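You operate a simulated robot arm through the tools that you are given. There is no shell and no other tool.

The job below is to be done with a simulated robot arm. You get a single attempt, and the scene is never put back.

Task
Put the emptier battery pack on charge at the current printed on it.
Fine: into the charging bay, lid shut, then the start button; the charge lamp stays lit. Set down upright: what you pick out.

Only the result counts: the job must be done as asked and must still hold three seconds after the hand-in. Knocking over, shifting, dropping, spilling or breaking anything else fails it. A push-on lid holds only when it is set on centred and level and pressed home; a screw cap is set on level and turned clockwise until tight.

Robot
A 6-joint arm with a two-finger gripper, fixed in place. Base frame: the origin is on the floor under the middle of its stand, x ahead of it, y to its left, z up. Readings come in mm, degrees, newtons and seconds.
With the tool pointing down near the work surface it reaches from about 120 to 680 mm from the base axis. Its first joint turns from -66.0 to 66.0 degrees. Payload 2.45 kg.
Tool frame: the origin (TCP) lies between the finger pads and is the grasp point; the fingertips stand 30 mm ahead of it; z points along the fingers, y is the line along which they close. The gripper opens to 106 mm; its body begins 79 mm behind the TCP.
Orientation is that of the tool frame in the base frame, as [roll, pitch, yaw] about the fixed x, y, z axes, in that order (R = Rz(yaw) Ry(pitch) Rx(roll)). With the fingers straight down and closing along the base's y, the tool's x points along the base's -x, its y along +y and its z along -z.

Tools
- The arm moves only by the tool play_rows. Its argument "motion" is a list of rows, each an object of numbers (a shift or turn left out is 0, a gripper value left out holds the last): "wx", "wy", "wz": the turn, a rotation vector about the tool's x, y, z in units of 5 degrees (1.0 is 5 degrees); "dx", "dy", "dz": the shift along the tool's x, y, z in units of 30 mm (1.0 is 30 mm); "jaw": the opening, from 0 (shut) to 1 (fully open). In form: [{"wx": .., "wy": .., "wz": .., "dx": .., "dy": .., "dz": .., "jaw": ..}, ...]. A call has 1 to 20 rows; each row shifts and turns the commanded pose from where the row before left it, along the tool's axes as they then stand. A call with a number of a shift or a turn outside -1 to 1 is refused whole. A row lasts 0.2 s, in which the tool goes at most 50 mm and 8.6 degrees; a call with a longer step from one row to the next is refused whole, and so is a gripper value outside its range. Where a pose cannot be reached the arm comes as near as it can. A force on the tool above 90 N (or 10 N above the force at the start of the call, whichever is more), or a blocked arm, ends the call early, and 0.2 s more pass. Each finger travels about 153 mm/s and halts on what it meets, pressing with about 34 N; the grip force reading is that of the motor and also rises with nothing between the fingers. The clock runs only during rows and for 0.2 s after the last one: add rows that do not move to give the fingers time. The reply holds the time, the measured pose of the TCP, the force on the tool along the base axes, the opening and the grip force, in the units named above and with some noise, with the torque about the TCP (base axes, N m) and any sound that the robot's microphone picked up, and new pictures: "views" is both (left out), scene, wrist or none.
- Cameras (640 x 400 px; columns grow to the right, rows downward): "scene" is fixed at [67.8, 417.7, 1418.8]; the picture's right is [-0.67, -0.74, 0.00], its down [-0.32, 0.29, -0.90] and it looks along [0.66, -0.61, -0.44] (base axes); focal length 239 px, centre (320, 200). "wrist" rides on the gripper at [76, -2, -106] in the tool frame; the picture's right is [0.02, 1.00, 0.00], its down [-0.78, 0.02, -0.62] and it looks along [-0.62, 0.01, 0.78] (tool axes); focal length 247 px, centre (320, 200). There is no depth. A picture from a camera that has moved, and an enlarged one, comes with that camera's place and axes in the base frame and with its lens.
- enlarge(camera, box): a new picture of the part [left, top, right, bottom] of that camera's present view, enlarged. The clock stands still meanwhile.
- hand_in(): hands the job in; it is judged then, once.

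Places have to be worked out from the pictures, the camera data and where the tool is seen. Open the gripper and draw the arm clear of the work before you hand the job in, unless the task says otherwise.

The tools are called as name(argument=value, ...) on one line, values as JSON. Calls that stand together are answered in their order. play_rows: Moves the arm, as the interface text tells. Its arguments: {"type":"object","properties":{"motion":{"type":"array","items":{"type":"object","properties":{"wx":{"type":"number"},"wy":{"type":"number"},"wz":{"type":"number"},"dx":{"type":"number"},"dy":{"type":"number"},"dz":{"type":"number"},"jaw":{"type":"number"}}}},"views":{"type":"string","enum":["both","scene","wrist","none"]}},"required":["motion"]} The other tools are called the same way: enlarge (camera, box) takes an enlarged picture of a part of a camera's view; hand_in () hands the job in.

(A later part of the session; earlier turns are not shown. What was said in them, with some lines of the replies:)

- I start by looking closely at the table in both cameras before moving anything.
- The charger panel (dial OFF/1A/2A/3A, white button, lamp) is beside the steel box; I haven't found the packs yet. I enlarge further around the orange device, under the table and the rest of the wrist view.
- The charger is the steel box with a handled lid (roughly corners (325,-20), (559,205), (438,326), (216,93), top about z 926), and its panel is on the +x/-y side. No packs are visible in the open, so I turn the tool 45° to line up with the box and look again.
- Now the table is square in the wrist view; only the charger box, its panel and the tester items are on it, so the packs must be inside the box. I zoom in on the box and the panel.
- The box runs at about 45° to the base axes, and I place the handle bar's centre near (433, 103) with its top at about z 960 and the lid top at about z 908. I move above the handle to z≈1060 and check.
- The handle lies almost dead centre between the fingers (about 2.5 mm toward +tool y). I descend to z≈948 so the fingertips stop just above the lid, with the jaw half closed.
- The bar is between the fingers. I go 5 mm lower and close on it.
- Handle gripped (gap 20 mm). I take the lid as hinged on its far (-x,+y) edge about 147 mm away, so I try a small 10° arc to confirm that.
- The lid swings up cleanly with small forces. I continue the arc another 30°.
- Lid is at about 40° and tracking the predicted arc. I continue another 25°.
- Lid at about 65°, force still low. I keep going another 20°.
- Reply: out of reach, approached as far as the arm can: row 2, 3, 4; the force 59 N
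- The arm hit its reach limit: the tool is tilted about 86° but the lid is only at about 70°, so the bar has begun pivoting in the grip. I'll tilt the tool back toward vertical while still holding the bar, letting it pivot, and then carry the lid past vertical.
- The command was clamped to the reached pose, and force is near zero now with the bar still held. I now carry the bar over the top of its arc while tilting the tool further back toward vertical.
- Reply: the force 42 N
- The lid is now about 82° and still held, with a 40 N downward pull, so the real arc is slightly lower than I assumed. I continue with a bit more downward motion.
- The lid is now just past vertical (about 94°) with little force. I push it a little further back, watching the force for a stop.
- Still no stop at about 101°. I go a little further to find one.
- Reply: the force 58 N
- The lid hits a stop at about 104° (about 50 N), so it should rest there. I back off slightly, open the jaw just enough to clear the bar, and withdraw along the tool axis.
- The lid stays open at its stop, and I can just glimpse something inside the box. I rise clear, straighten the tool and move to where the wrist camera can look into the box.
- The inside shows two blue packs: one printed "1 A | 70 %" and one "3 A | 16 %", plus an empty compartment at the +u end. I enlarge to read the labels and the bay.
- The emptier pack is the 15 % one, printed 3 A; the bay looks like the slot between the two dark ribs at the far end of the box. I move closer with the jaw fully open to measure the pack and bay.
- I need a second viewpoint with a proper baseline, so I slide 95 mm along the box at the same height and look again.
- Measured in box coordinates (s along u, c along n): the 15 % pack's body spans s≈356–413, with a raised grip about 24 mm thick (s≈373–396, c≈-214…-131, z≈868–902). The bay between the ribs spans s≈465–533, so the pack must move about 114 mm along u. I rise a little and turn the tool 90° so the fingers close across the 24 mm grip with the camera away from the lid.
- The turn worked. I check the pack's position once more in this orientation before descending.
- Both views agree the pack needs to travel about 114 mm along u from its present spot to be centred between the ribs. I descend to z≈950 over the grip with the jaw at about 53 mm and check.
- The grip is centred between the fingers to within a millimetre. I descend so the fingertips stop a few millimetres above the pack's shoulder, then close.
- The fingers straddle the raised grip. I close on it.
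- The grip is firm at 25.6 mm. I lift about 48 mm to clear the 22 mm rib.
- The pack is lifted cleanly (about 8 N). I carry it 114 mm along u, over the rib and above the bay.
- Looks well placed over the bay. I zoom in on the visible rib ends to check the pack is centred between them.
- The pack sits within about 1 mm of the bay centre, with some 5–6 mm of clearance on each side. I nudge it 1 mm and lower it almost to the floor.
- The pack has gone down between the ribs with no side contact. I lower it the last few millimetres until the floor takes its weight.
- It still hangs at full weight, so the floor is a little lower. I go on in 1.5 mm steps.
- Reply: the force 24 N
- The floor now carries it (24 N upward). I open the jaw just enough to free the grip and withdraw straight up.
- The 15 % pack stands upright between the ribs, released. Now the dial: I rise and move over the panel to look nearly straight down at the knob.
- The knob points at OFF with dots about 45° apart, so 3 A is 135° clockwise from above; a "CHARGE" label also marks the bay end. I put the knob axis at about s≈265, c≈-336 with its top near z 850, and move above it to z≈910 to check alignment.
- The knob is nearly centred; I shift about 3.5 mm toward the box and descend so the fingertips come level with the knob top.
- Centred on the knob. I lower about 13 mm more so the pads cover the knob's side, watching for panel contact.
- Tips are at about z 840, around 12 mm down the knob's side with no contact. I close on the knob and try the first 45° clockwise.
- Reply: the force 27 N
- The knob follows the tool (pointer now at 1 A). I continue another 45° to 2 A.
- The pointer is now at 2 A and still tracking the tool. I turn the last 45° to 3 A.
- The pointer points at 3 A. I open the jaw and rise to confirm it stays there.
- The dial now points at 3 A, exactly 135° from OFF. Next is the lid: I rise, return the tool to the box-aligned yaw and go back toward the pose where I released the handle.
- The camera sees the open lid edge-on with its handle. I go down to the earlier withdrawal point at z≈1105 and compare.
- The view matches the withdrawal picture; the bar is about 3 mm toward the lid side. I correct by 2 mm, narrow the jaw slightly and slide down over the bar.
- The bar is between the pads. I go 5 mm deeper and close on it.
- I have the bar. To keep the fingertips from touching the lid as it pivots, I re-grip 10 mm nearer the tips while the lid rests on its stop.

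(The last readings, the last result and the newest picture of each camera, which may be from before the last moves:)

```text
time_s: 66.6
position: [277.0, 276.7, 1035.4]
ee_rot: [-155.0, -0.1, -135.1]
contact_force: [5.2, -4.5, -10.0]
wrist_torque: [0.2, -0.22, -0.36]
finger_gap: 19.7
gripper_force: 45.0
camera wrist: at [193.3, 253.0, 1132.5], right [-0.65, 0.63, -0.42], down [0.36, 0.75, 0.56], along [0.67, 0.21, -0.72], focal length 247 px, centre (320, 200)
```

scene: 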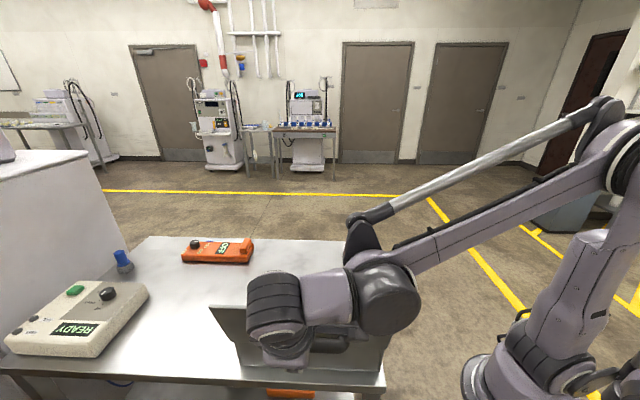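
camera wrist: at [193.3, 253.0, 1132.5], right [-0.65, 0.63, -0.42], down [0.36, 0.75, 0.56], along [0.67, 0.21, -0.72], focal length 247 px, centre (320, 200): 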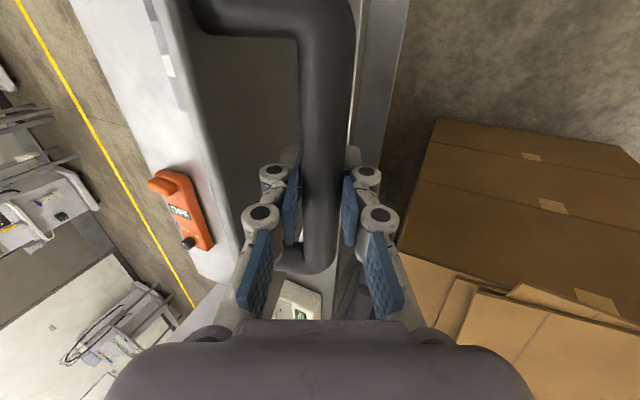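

Re-gripped. I now swing the lid back along its measured arc (hinge about c=-93, z=914, radius 141 mm), past vertical.

play_rows(motion=[{"wx": -0.177, "dy": -0.328, "dz": -0.064}, {"wx": -0.177, "dy": -0.331, "dz": -0.047}, {"wx": -0.177, "dy": -0.333, "dz": -0.029}, {"wx": -0.177, "dy": -0.333, "dz": -0.011}, {"wx": -0.177, "dy": -0.334, "dz": 0.007}, {"wx": -0.177, "dy": -0.333, "dz": 0.025}, {"wx": -0.177, "dy": -0.332, "dz": 0.042}, {}], views="both")

```text
time_s: 68.4
position: [321.3, 233.4, 1063.1]
ee_rot: [-161.4, -0.1, -135.0]
contact_force: [-3.5, -6.1, -28.0]
wrist_torque: [0.03, -0.02, -0.29]
finger_gap: 19.9
gripper_force: 45.0
camera wrist: at [245.4, 201.2, 1165.3], right [-0.68, 0.65, -0.32], down [0.4, 0.71, 0.58], along [0.61, 0.27, -0.75], focal length 247 px, centre (320, 200)
```

scene: 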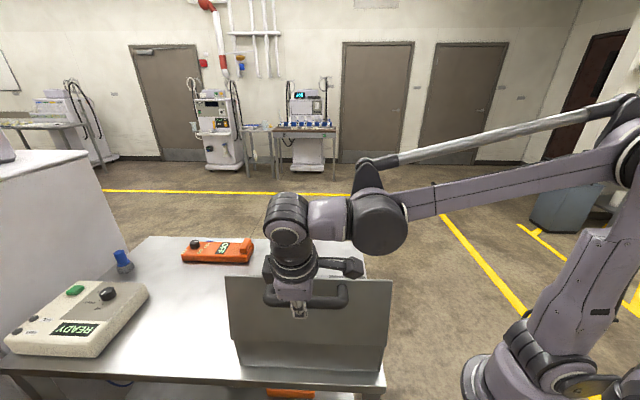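
wrist: 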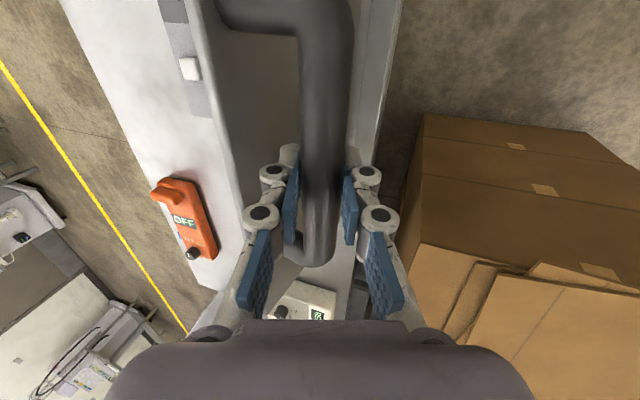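

The lid is back near 85° and held. I continue the arc with a couple of millimetres less height.

play_rows(motion=[{"wx": -0.177, "dy": -0.319, "dz": 0.09}, {"wx": -0.177, "dy": -0.315, "dz": 0.108}, {"wx": -0.177, "dy": -0.32, "dz": 0.093}, {"wx": -0.177, "dy": -0.314, "dz": 0.111}, {"wx": -0.177, "dy": -0.309, "dz": 0.128}, {"wx": -0.177, "dy": -0.301, "dz": 0.144}, {"wx": -0.177, "dy": -0.293, "dz": 0.159}, {}], views="both")

```text
time_s: 70.2
position: [371.8, 184.3, 1057.5]
ee_rot: [-167.4, 0.0, -135.0]
contact_force: [-5.9, -2.9, -3.2]
wrist_torque: [0.06, 0.35, -0.3]
finger_gap: 20.6
gripper_force: 44.6
camera wrist: at [302.7, 144.6, 1162.2], right [-0.71, 0.67, -0.22], down [0.45, 0.66, 0.6], along [0.55, 0.33, -0.77], focal length 247 px, centre (320, 200)
```

scene: 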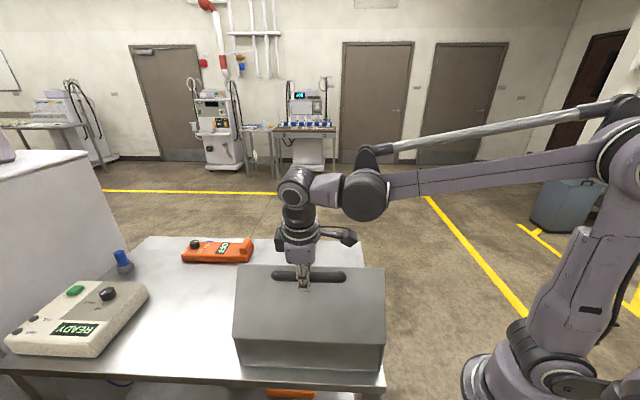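
wrist: 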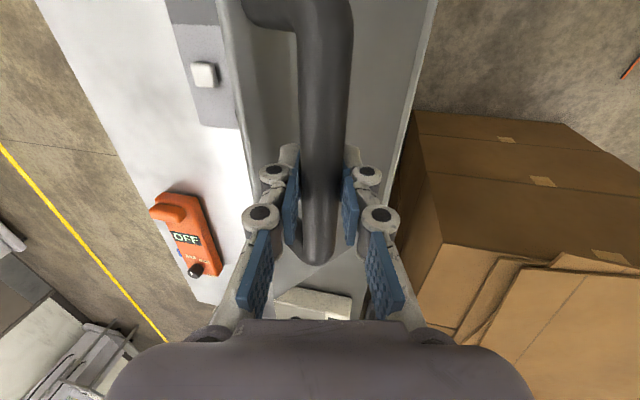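

On the arc with low force, the lid at about 57°. I continue lowering it.

play_rows(motion=[{"wx": -0.177, "dy": -0.283, "dz": 0.176}, {"wx": -0.177, "dy": -0.274, "dz": 0.191}, {"wx": -0.177, "dy": -0.262, "dz": 0.205}, {"wx": -0.177, "dy": -0.251, "dz": 0.218}, {"wx": -0.177, "dy": -0.239, "dz": 0.232}, {"wx": -0.177, "dy": -0.226, "dz": 0.245}, {"wx": -0.177, "dy": -0.213, "dz": 0.256}, {}], views="wrist")

```text
time_s: 72.0
position: [412.5, 142.3, 1021.4]
ee_rot: [-173.7, 0.1, -135.0]
contact_force: [3.1, 5.8, -1.5]
wrist_torque: [0.24, 0.15, -0.07]
finger_gap: 20.7
gripper_force: 45.1
camera wrist: at [352.7, 94.4, 1127.6], right [-0.72, 0.69, -0.11], down [0.49, 0.61, 0.62], along [0.49, 0.39, -0.78], focal length 247 px, centre (320, 200)
```

wrist: 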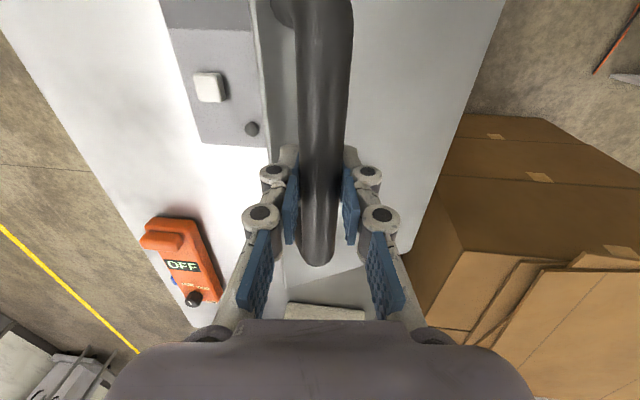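

Following the predicted arc. I lower through to near closed.

play_rows(motion=[{"wx": -0.182, "dy": -0.208, "dz": 0.28}, {"wx": -0.182, "dy": -0.191, "dz": 0.291}, {"wx": -0.182, "dy": -0.174, "dz": 0.302}, {"wx": -0.182, "dy": -0.157, "dz": 0.311}, {"wx": -0.182, "dy": -0.138, "dz": 0.319}, {"wx": -0.182, "dy": -0.12, "dz": 0.325}, {}], views="both")

```text
time_s: 73.6
position: [434.0, 118.8, 969.4]
ee_rot: [-179.4, -0.2, -134.9]
contact_force: [-9.0, 6.3, -6.8]
wrist_torque: [0.1, -0.13, -0.22]
finger_gap: 20.1
gripper_force: 41.3
camera wrist: at [381.6, 64.7, 1075.8], right [-0.72, 0.69, -0.01], down [0.54, 0.57, 0.62], along [0.43, 0.44, -0.78], focal length 247 px, centre (320, 200)
```

scene: 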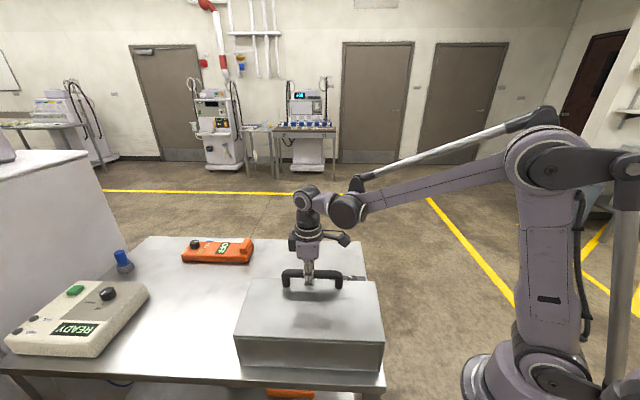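
wrist: 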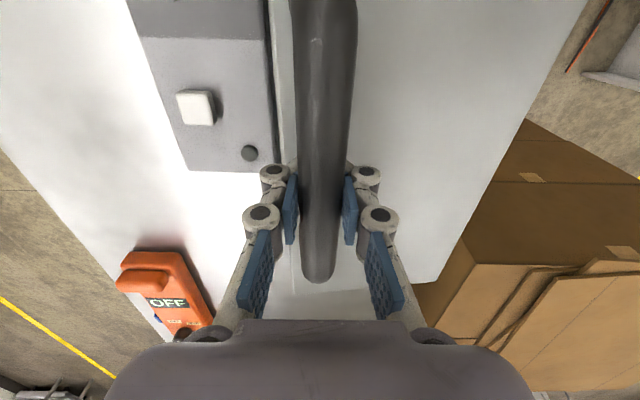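

A few degrees remain. I lower the last centimetre in small steps and watch for the lid seating.

play_rows(motion=[{"wx": -0.09, "dy": -0.05, "dz": 0.166}, {"wx": -0.09, "dy": -0.05, "dz": 0.166}, {}], views="none")

```text
time_s: 74.4
position: [436.7, 116.2, 959.2]
ee_rot: [180.0, -0.1, -135.0]
contact_force: [-13.7, 5.6, -9.3]
wrist_torque: [-0.43, 0.45, 0.01]
finger_gap: 19.9
gripper_force: 40.9
```

The lid still hangs on the grip slightly, so I lower a bit more.

play_rows(motion=[{"dz": 0.06}, {"dz": 0.06}, {}], views="none")

play_rows(motion=[{"dz": 0.06}, {"dz": 0.05}, {}], views="wrist")

```text
time_s: 75.2
position: [438.2, 115.3, 956.0]
ee_rot: [180.0, 0.0, -135.1]
contact_force: [-8.9, -3.8, -4.9]
wrist_torque: [-0.09, 0.2, 0.03]
finger_gap: 20.1
gripper_force: 41.3
```

```text
time_s: 76.0
position: [438.9, 114.0, 952.5]
ee_rot: [-179.9, 0.0, -135.0]
contact_force: [4.0, -13.7, 2.1]
wrist_torque: [0.06, 0.2, 0.07]
finger_gap: 19.9
gripper_force: 40.8
camera wrist: at [387.0, 59.3, 1059.2], right [-0.72, 0.69, 0.0], down [0.54, 0.57, 0.62], along [0.43, 0.45, -0.78], focal length 247 px, centre (320, 200)
```

wrist: 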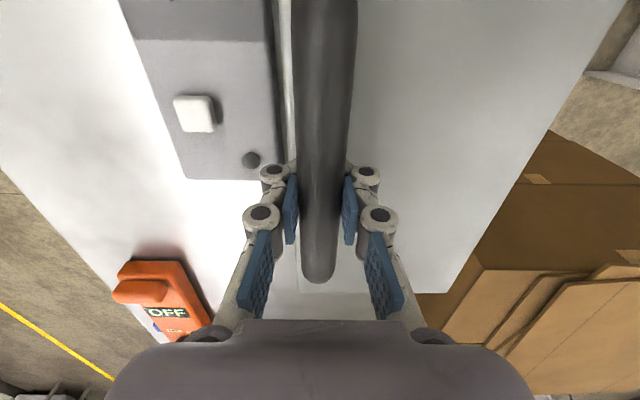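

The handle's sideways position equals that of the closed lid. I press a little further to feel whether it is seated.

play_rows(motion=[{"dz": 0.05}, {"dz": 0.05}, {}], views="wrist")

```text
time_s: 76.8
position: [439.1, 113.2, 949.6]
ee_rot: [-179.8, 0.0, -135.1]
contact_force: [15.2, -18.6, 19.8]
wrist_torque: [0.16, 0.06, 0.0]
finger_gap: 20.0
gripper_force: 40.5
camera wrist: at [387.5, 59.1, 1056.2], right [-0.72, 0.69, -0.01], down [0.54, 0.57, 0.62], along [0.43, 0.45, -0.78], focal length 247 px, centre (320, 200)
```

wrist: 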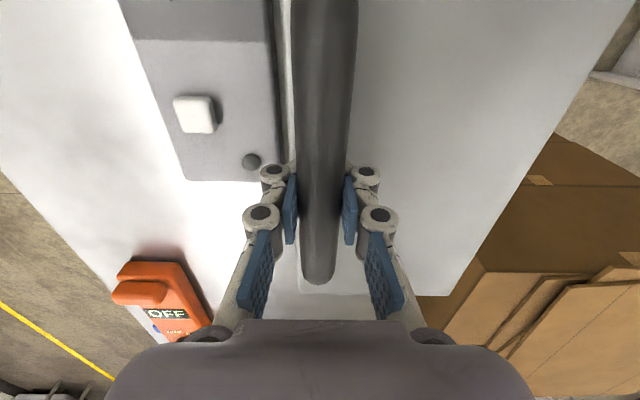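

The upward reaction rose to 20 N, so the lid is seated. I open the fingers and rise straight up to check it.

play_rows(motion=[{"jaw": 0.5}, {}, {}, {"dz": -0.5}, {"dz": -0.9}, {"dz": -0.9}, {"dz": -0.9}, {}], views="both")

enlarge(camera="scene", box=[215, 260, 405, 390])

```text
time_s: 78.6
position: [438.0, 117.0, 1045.7]
ee_rot: [180.0, 0.0, -134.9]
contact_force: [0.3, -0.7, 0.2]
wrist_torque: [-0.03, 0.03, -0.02]
finger_gap: 53.0
gripper_force: 0.0
camera wrist: at [386.0, 60.9, 1152.4], right [-0.72, 0.69, 0.0], down [0.54, 0.57, 0.62], along [0.43, 0.45, -0.78], focal length 247 px, centre (320, 200)
```

scene: 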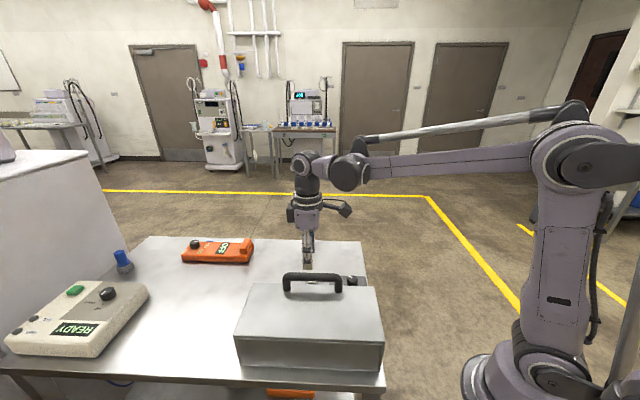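
wrist: 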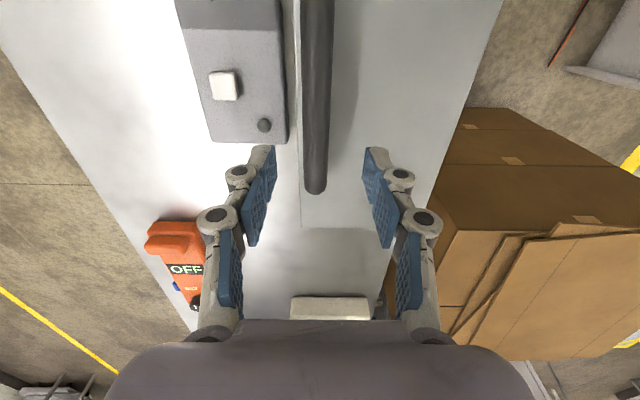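

```text
3.08 times, centred on (310, 325) of scene
camera zoom: at [67.8, 417.7, 1418.8], right [-0.67, -0.74, 0.0], down [-0.32, 0.29, -0.9], along [0.66, -0.61, -0.44], focal length 736 px, centre (351, -185)
```

zoom: 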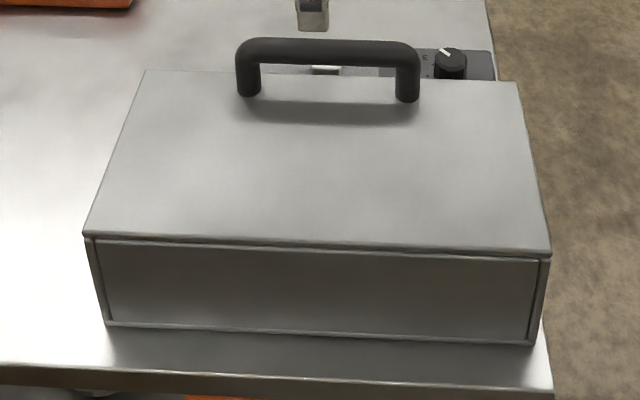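

The lid is shut and looks exactly as at the start. The start button is at about s≈394.7, c≈-342, top near z 842; I close the fingers and move over it to z≈890.

play_rows(motion=[{"dx": -0.073, "dy": -0.96, "jaw": 0.0}, {"dy": -0.96}, {"dy": -0.96}, {"dy": -0.96}, {}, {"dz": 0.865}, {"dz": 0.865}, {"dz": 0.865}, {"dz": 0.865}, {"dz": 0.865}, {"dz": 0.865}, {}], views="both")

enlarge(camera="wrist", box=[230, 60, 410, 220])

```text
time_s: 81.2
position: [520.7, 38.1, 891.3]
ee_rot: [180.0, -0.1, -134.9]
contact_force: [0.6, -0.2, -0.6]
wrist_torque: [0.0, 0.0, 0.0]
finger_gap: 0.3
gripper_force: 28.7
camera wrist: at [469.7, -19.0, 996.7], right [-0.72, 0.69, 0.0], down [0.54, 0.57, 0.62], along [0.43, 0.45, -0.78], focal length 247 px, centre (320, 200)
```

scene: 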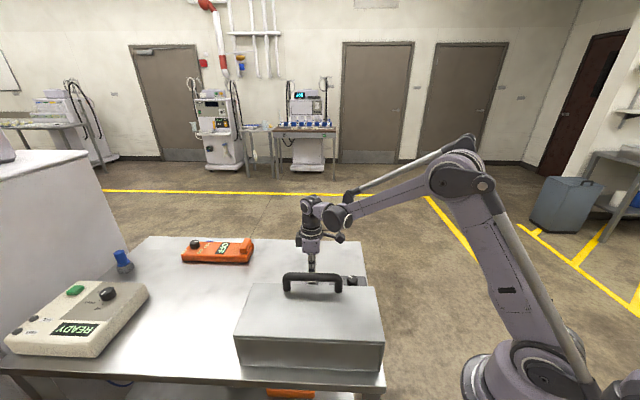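
wrist: 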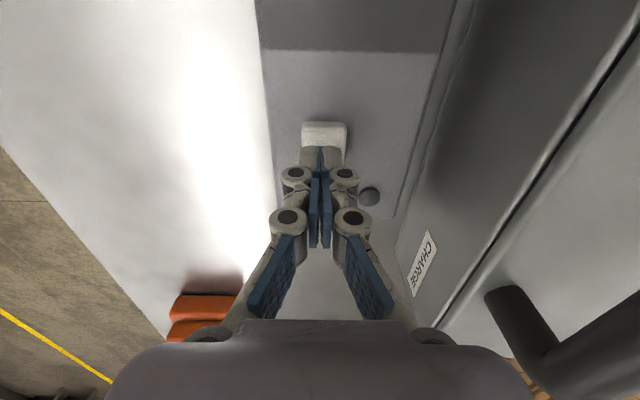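

```text
2.50 times, centred on (320, 140) of wrist
camera zoom: at [469.7, -19.0, 996.7], right [-0.72, 0.69, 0.0], down [0.54, 0.57, 0.62], along [0.43, 0.45, -0.78], focal length 617 px, centre (320, 350)
```

zoom: 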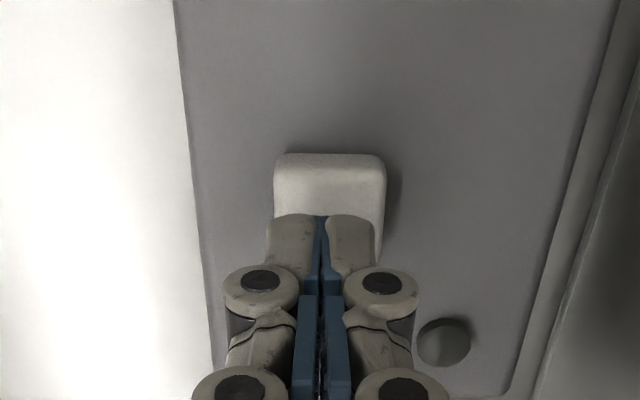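

The closed fingertips are over the button, about 2 mm off sideways. I correct, come down close, then press in small steps while watching force and lamp.

play_rows(motion=[{"dy": 0.07, "dz": 0.25}, {"dz": 0.2}, {"dz": 0.1}, {}], views="wrist")

```text
time_s: 82.2
position: [520.8, 38.4, 873.2]
ee_rot: [179.9, 0.0, -135.0]
contact_force: [-1.3, -0.8, 0.2]
wrist_torque: [0.03, -0.02, 0.02]
finger_gap: 5.9
gripper_force: 28.8
camera wrist: at [468.1, -17.9, 980.0], right [-0.72, 0.69, 0.0], down [0.54, 0.57, 0.62], along [0.43, 0.45, -0.78], focal length 247 px, centre (320, 200)
```

wrist: 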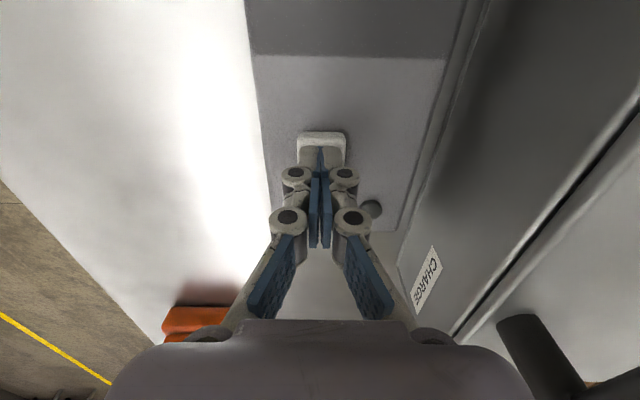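

No contact yet at tip height about 843. I press down in 1.5 mm steps.

play_rows(motion=[{"dz": 0.05}, {"dz": 0.05}, {}], views="wrist")

```text
time_s: 83.0
position: [519.9, 37.1, 871.2]
ee_rot: [-180.0, 0.0, -135.0]
contact_force: [1.1, 0.0, 1.8]
wrist_torque: [-0.01, -0.03, -0.01]
finger_gap: 6.1
gripper_force: 28.8
camera wrist: at [468.2, -17.9, 977.3], right [-0.72, 0.69, 0.0], down [0.54, 0.57, 0.62], along [0.43, 0.45, -0.78], focal length 247 px, centre (320, 200)
```

wrist: 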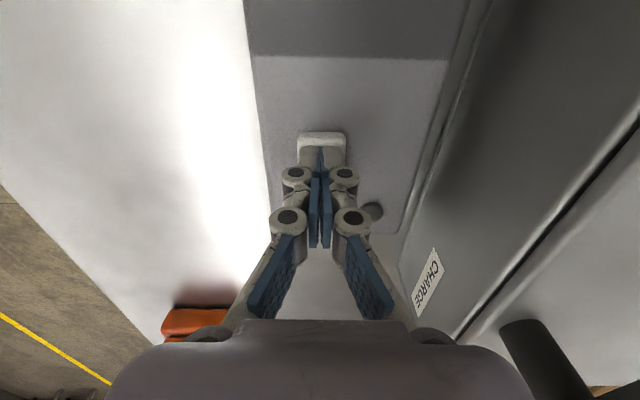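

Still no contact; I continue pressing down gently.

play_rows(motion=[{"dz": 0.06}, {"dz": 0.06}, {}], views="wrist")

play_rows(motion=[{"dz": 0.05}, {"dz": 0.05}, {}], views="wrist")

```text
time_s: 83.8
position: [520.9, 37.3, 868.1]
ee_rot: [179.9, 0.0, -135.1]
contact_force: [-0.4, -0.7, 3.8]
wrist_torque: [0.01, -0.01, 0.0]
finger_gap: 6.2
gripper_force: 28.8
heard: click
camera wrist: at [468.1, -17.9, 973.8], right [-0.72, 0.69, 0.0], down [0.54, 0.57, 0.62], along [0.43, 0.45, -0.78], focal length 247 px, centre (320, 200)
```

wrist: 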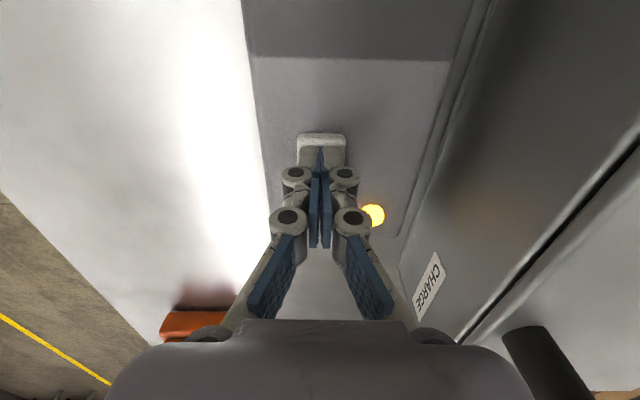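

```text
time_s: 84.6
position: [521.0, 37.8, 863.3]
ee_rot: [-180.0, 0.0, -135.1]
contact_force: [2.1, -0.4, 18.9]
wrist_torque: [-0.06, -0.02, 0.02]
finger_gap: 5.9
gripper_force: 28.7
camera wrist: at [468.0, -17.8, 971.2], right [-0.72, 0.69, 0.0], down [0.54, 0.57, 0.62], along [0.43, 0.45, -0.78], focal length 247 px, centre (320, 200)
```

wrist: 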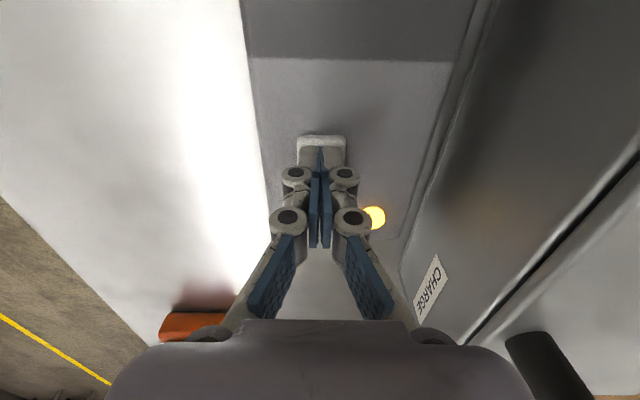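

A click was heard and the charge lamp is lit. I rise straight off the button and check that the lamp stays on.

play_rows(motion=[{"dz": -0.2}, {"dz": -0.5}, {"dz": -0.9}, {"dz": -0.9}, {"dz": -0.9}, {"dz": -0.9}, {"dz": -0.9}, {"dz": -0.9}, {"jaw": 0.5}, {}, {}, {}], views="both")

enlarge(camera="wrist", box=[230, 0, 430, 170])

enlarge(camera="scene", box=[215, 260, 405, 390])

```text
time_s: 87.2
position: [518.9, 39.4, 1048.5]
ee_rot: [-180.0, -0.1, -134.9]
contact_force: [-0.2, -0.4, 0.0]
wrist_torque: [0.01, 0.02, 0.0]
finger_gap: 53.1
gripper_force: 0.0
camera wrist: at [468.0, -17.5, 1154.3], right [-0.72, 0.69, 0.0], down [0.54, 0.57, 0.62], along [0.43, 0.45, -0.78], focal length 247 px, centre (320, 200)
```

scene: 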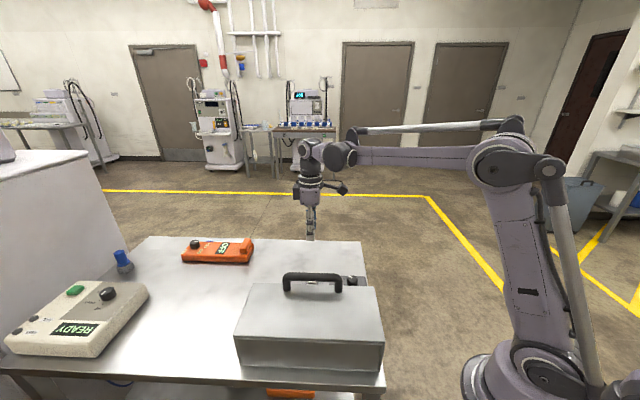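
wrist: 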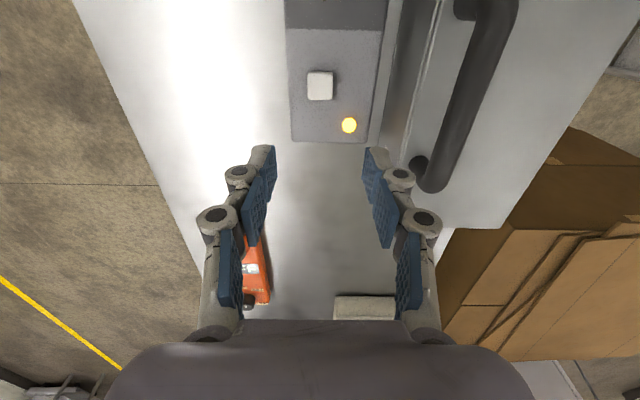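

```text
2.35 times, centred on (330, 85) of wrist
camera zoom: at [468.0, -17.5, 1154.3], right [-0.72, 0.69, 0.0], down [0.54, 0.57, 0.62], along [0.43, 0.45, -0.78], focal length 581 px, centre (296, 471)
```

zoom: 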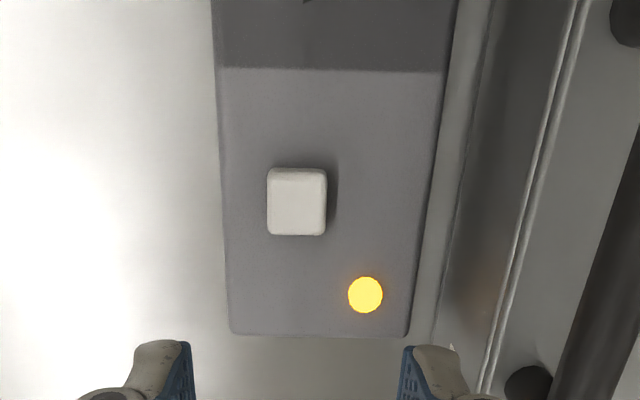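

```text
3.08 times, centred on (310, 325) of scene
camera zoom: at [67.8, 417.7, 1418.8], right [-0.67, -0.74, 0.0], down [-0.32, 0.29, -0.9], along [0.66, -0.61, -0.44], focal length 736 px, centre (351, -185)
```

zoom: 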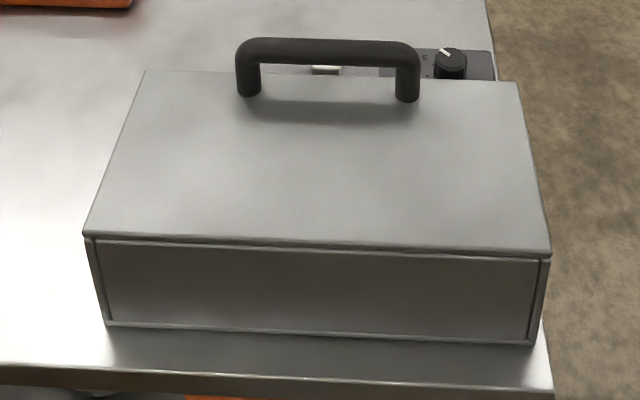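

The lamp stays lit and the lid is shut. I open the gripper, draw the arm well up and back, wait a few seconds, and check the dial and lamp once more.

play_rows(motion=[{"dx": 0.5, "dz": -0.8, "jaw": 1}, {"dx": 0.8, "dz": -0.8}, {"dx": 0.8, "dz": -0.8}, {"dx": 0.8, "dz": -0.8}, {"dx": 0.8, "dz": -0.8}, {"dx": 0.8, "dz": -0.8}, {"dx": 0.8, "dz": -0.8}, {}, {}, {}, {}, {}, {}, {}, {}], views="both")

enlarge(camera="wrist", box=[250, 0, 430, 180])

```text
time_s: 90.4
position: [406.2, -72.8, 1215.0]
ee_rot: [180.0, 0.0, -134.9]
contact_force: [-0.1, 0.2, 0.8]
wrist_torque: [0.01, 0.01, 0.03]
finger_gap: 105.9
gripper_force: 0.0
camera wrist: at [354.7, -130.1, 1321.8], right [-0.72, 0.69, 0.0], down [0.54, 0.57, 0.62], along [0.43, 0.45, -0.78], focal length 247 px, centre (320, 200)
```

scene: 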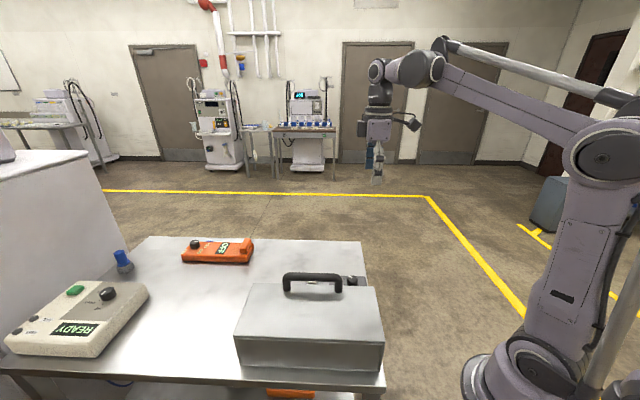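
wrist: 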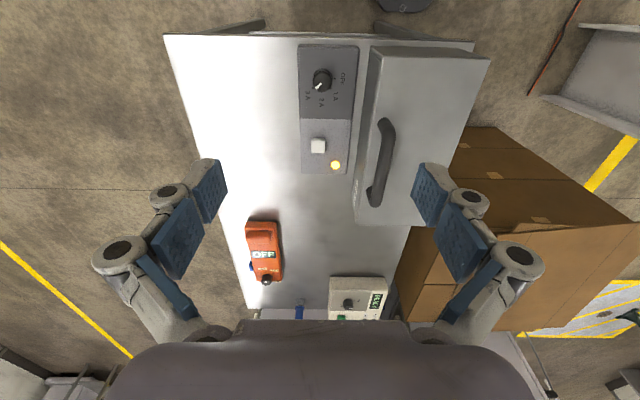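

```text
2.22 times, centred on (340, 90) of wrist
camera zoom: at [354.7, -130.1, 1321.8], right [-0.72, 0.69, 0.0], down [0.54, 0.57, 0.62], along [0.43, 0.45, -0.78], focal length 549 px, centre (276, 444)
```

zoom: 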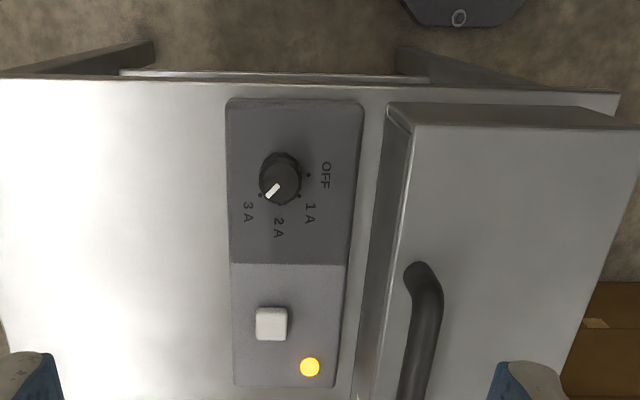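

The dial is on 3 A, the lid is shut, the lamp has stayed lit for several seconds, and the arm is clear with the gripper open. I hand the job in.

hand_in()

```text
The job is handed in.
```

The 15 % pack, printed 3 A, is on charge. It is standing upright in the charging bay with the lid shut and the dial on 3 A.

I pressed the start button last. It clicked and the charge lamp came on, and the lamp was still lit about six seconds later in my last check.

The other pack (70 %, 1 A) stayed where it was in the box. The rest of the table looked undisturbed. The gripper is open and the arm is clear, and the job is handed in.
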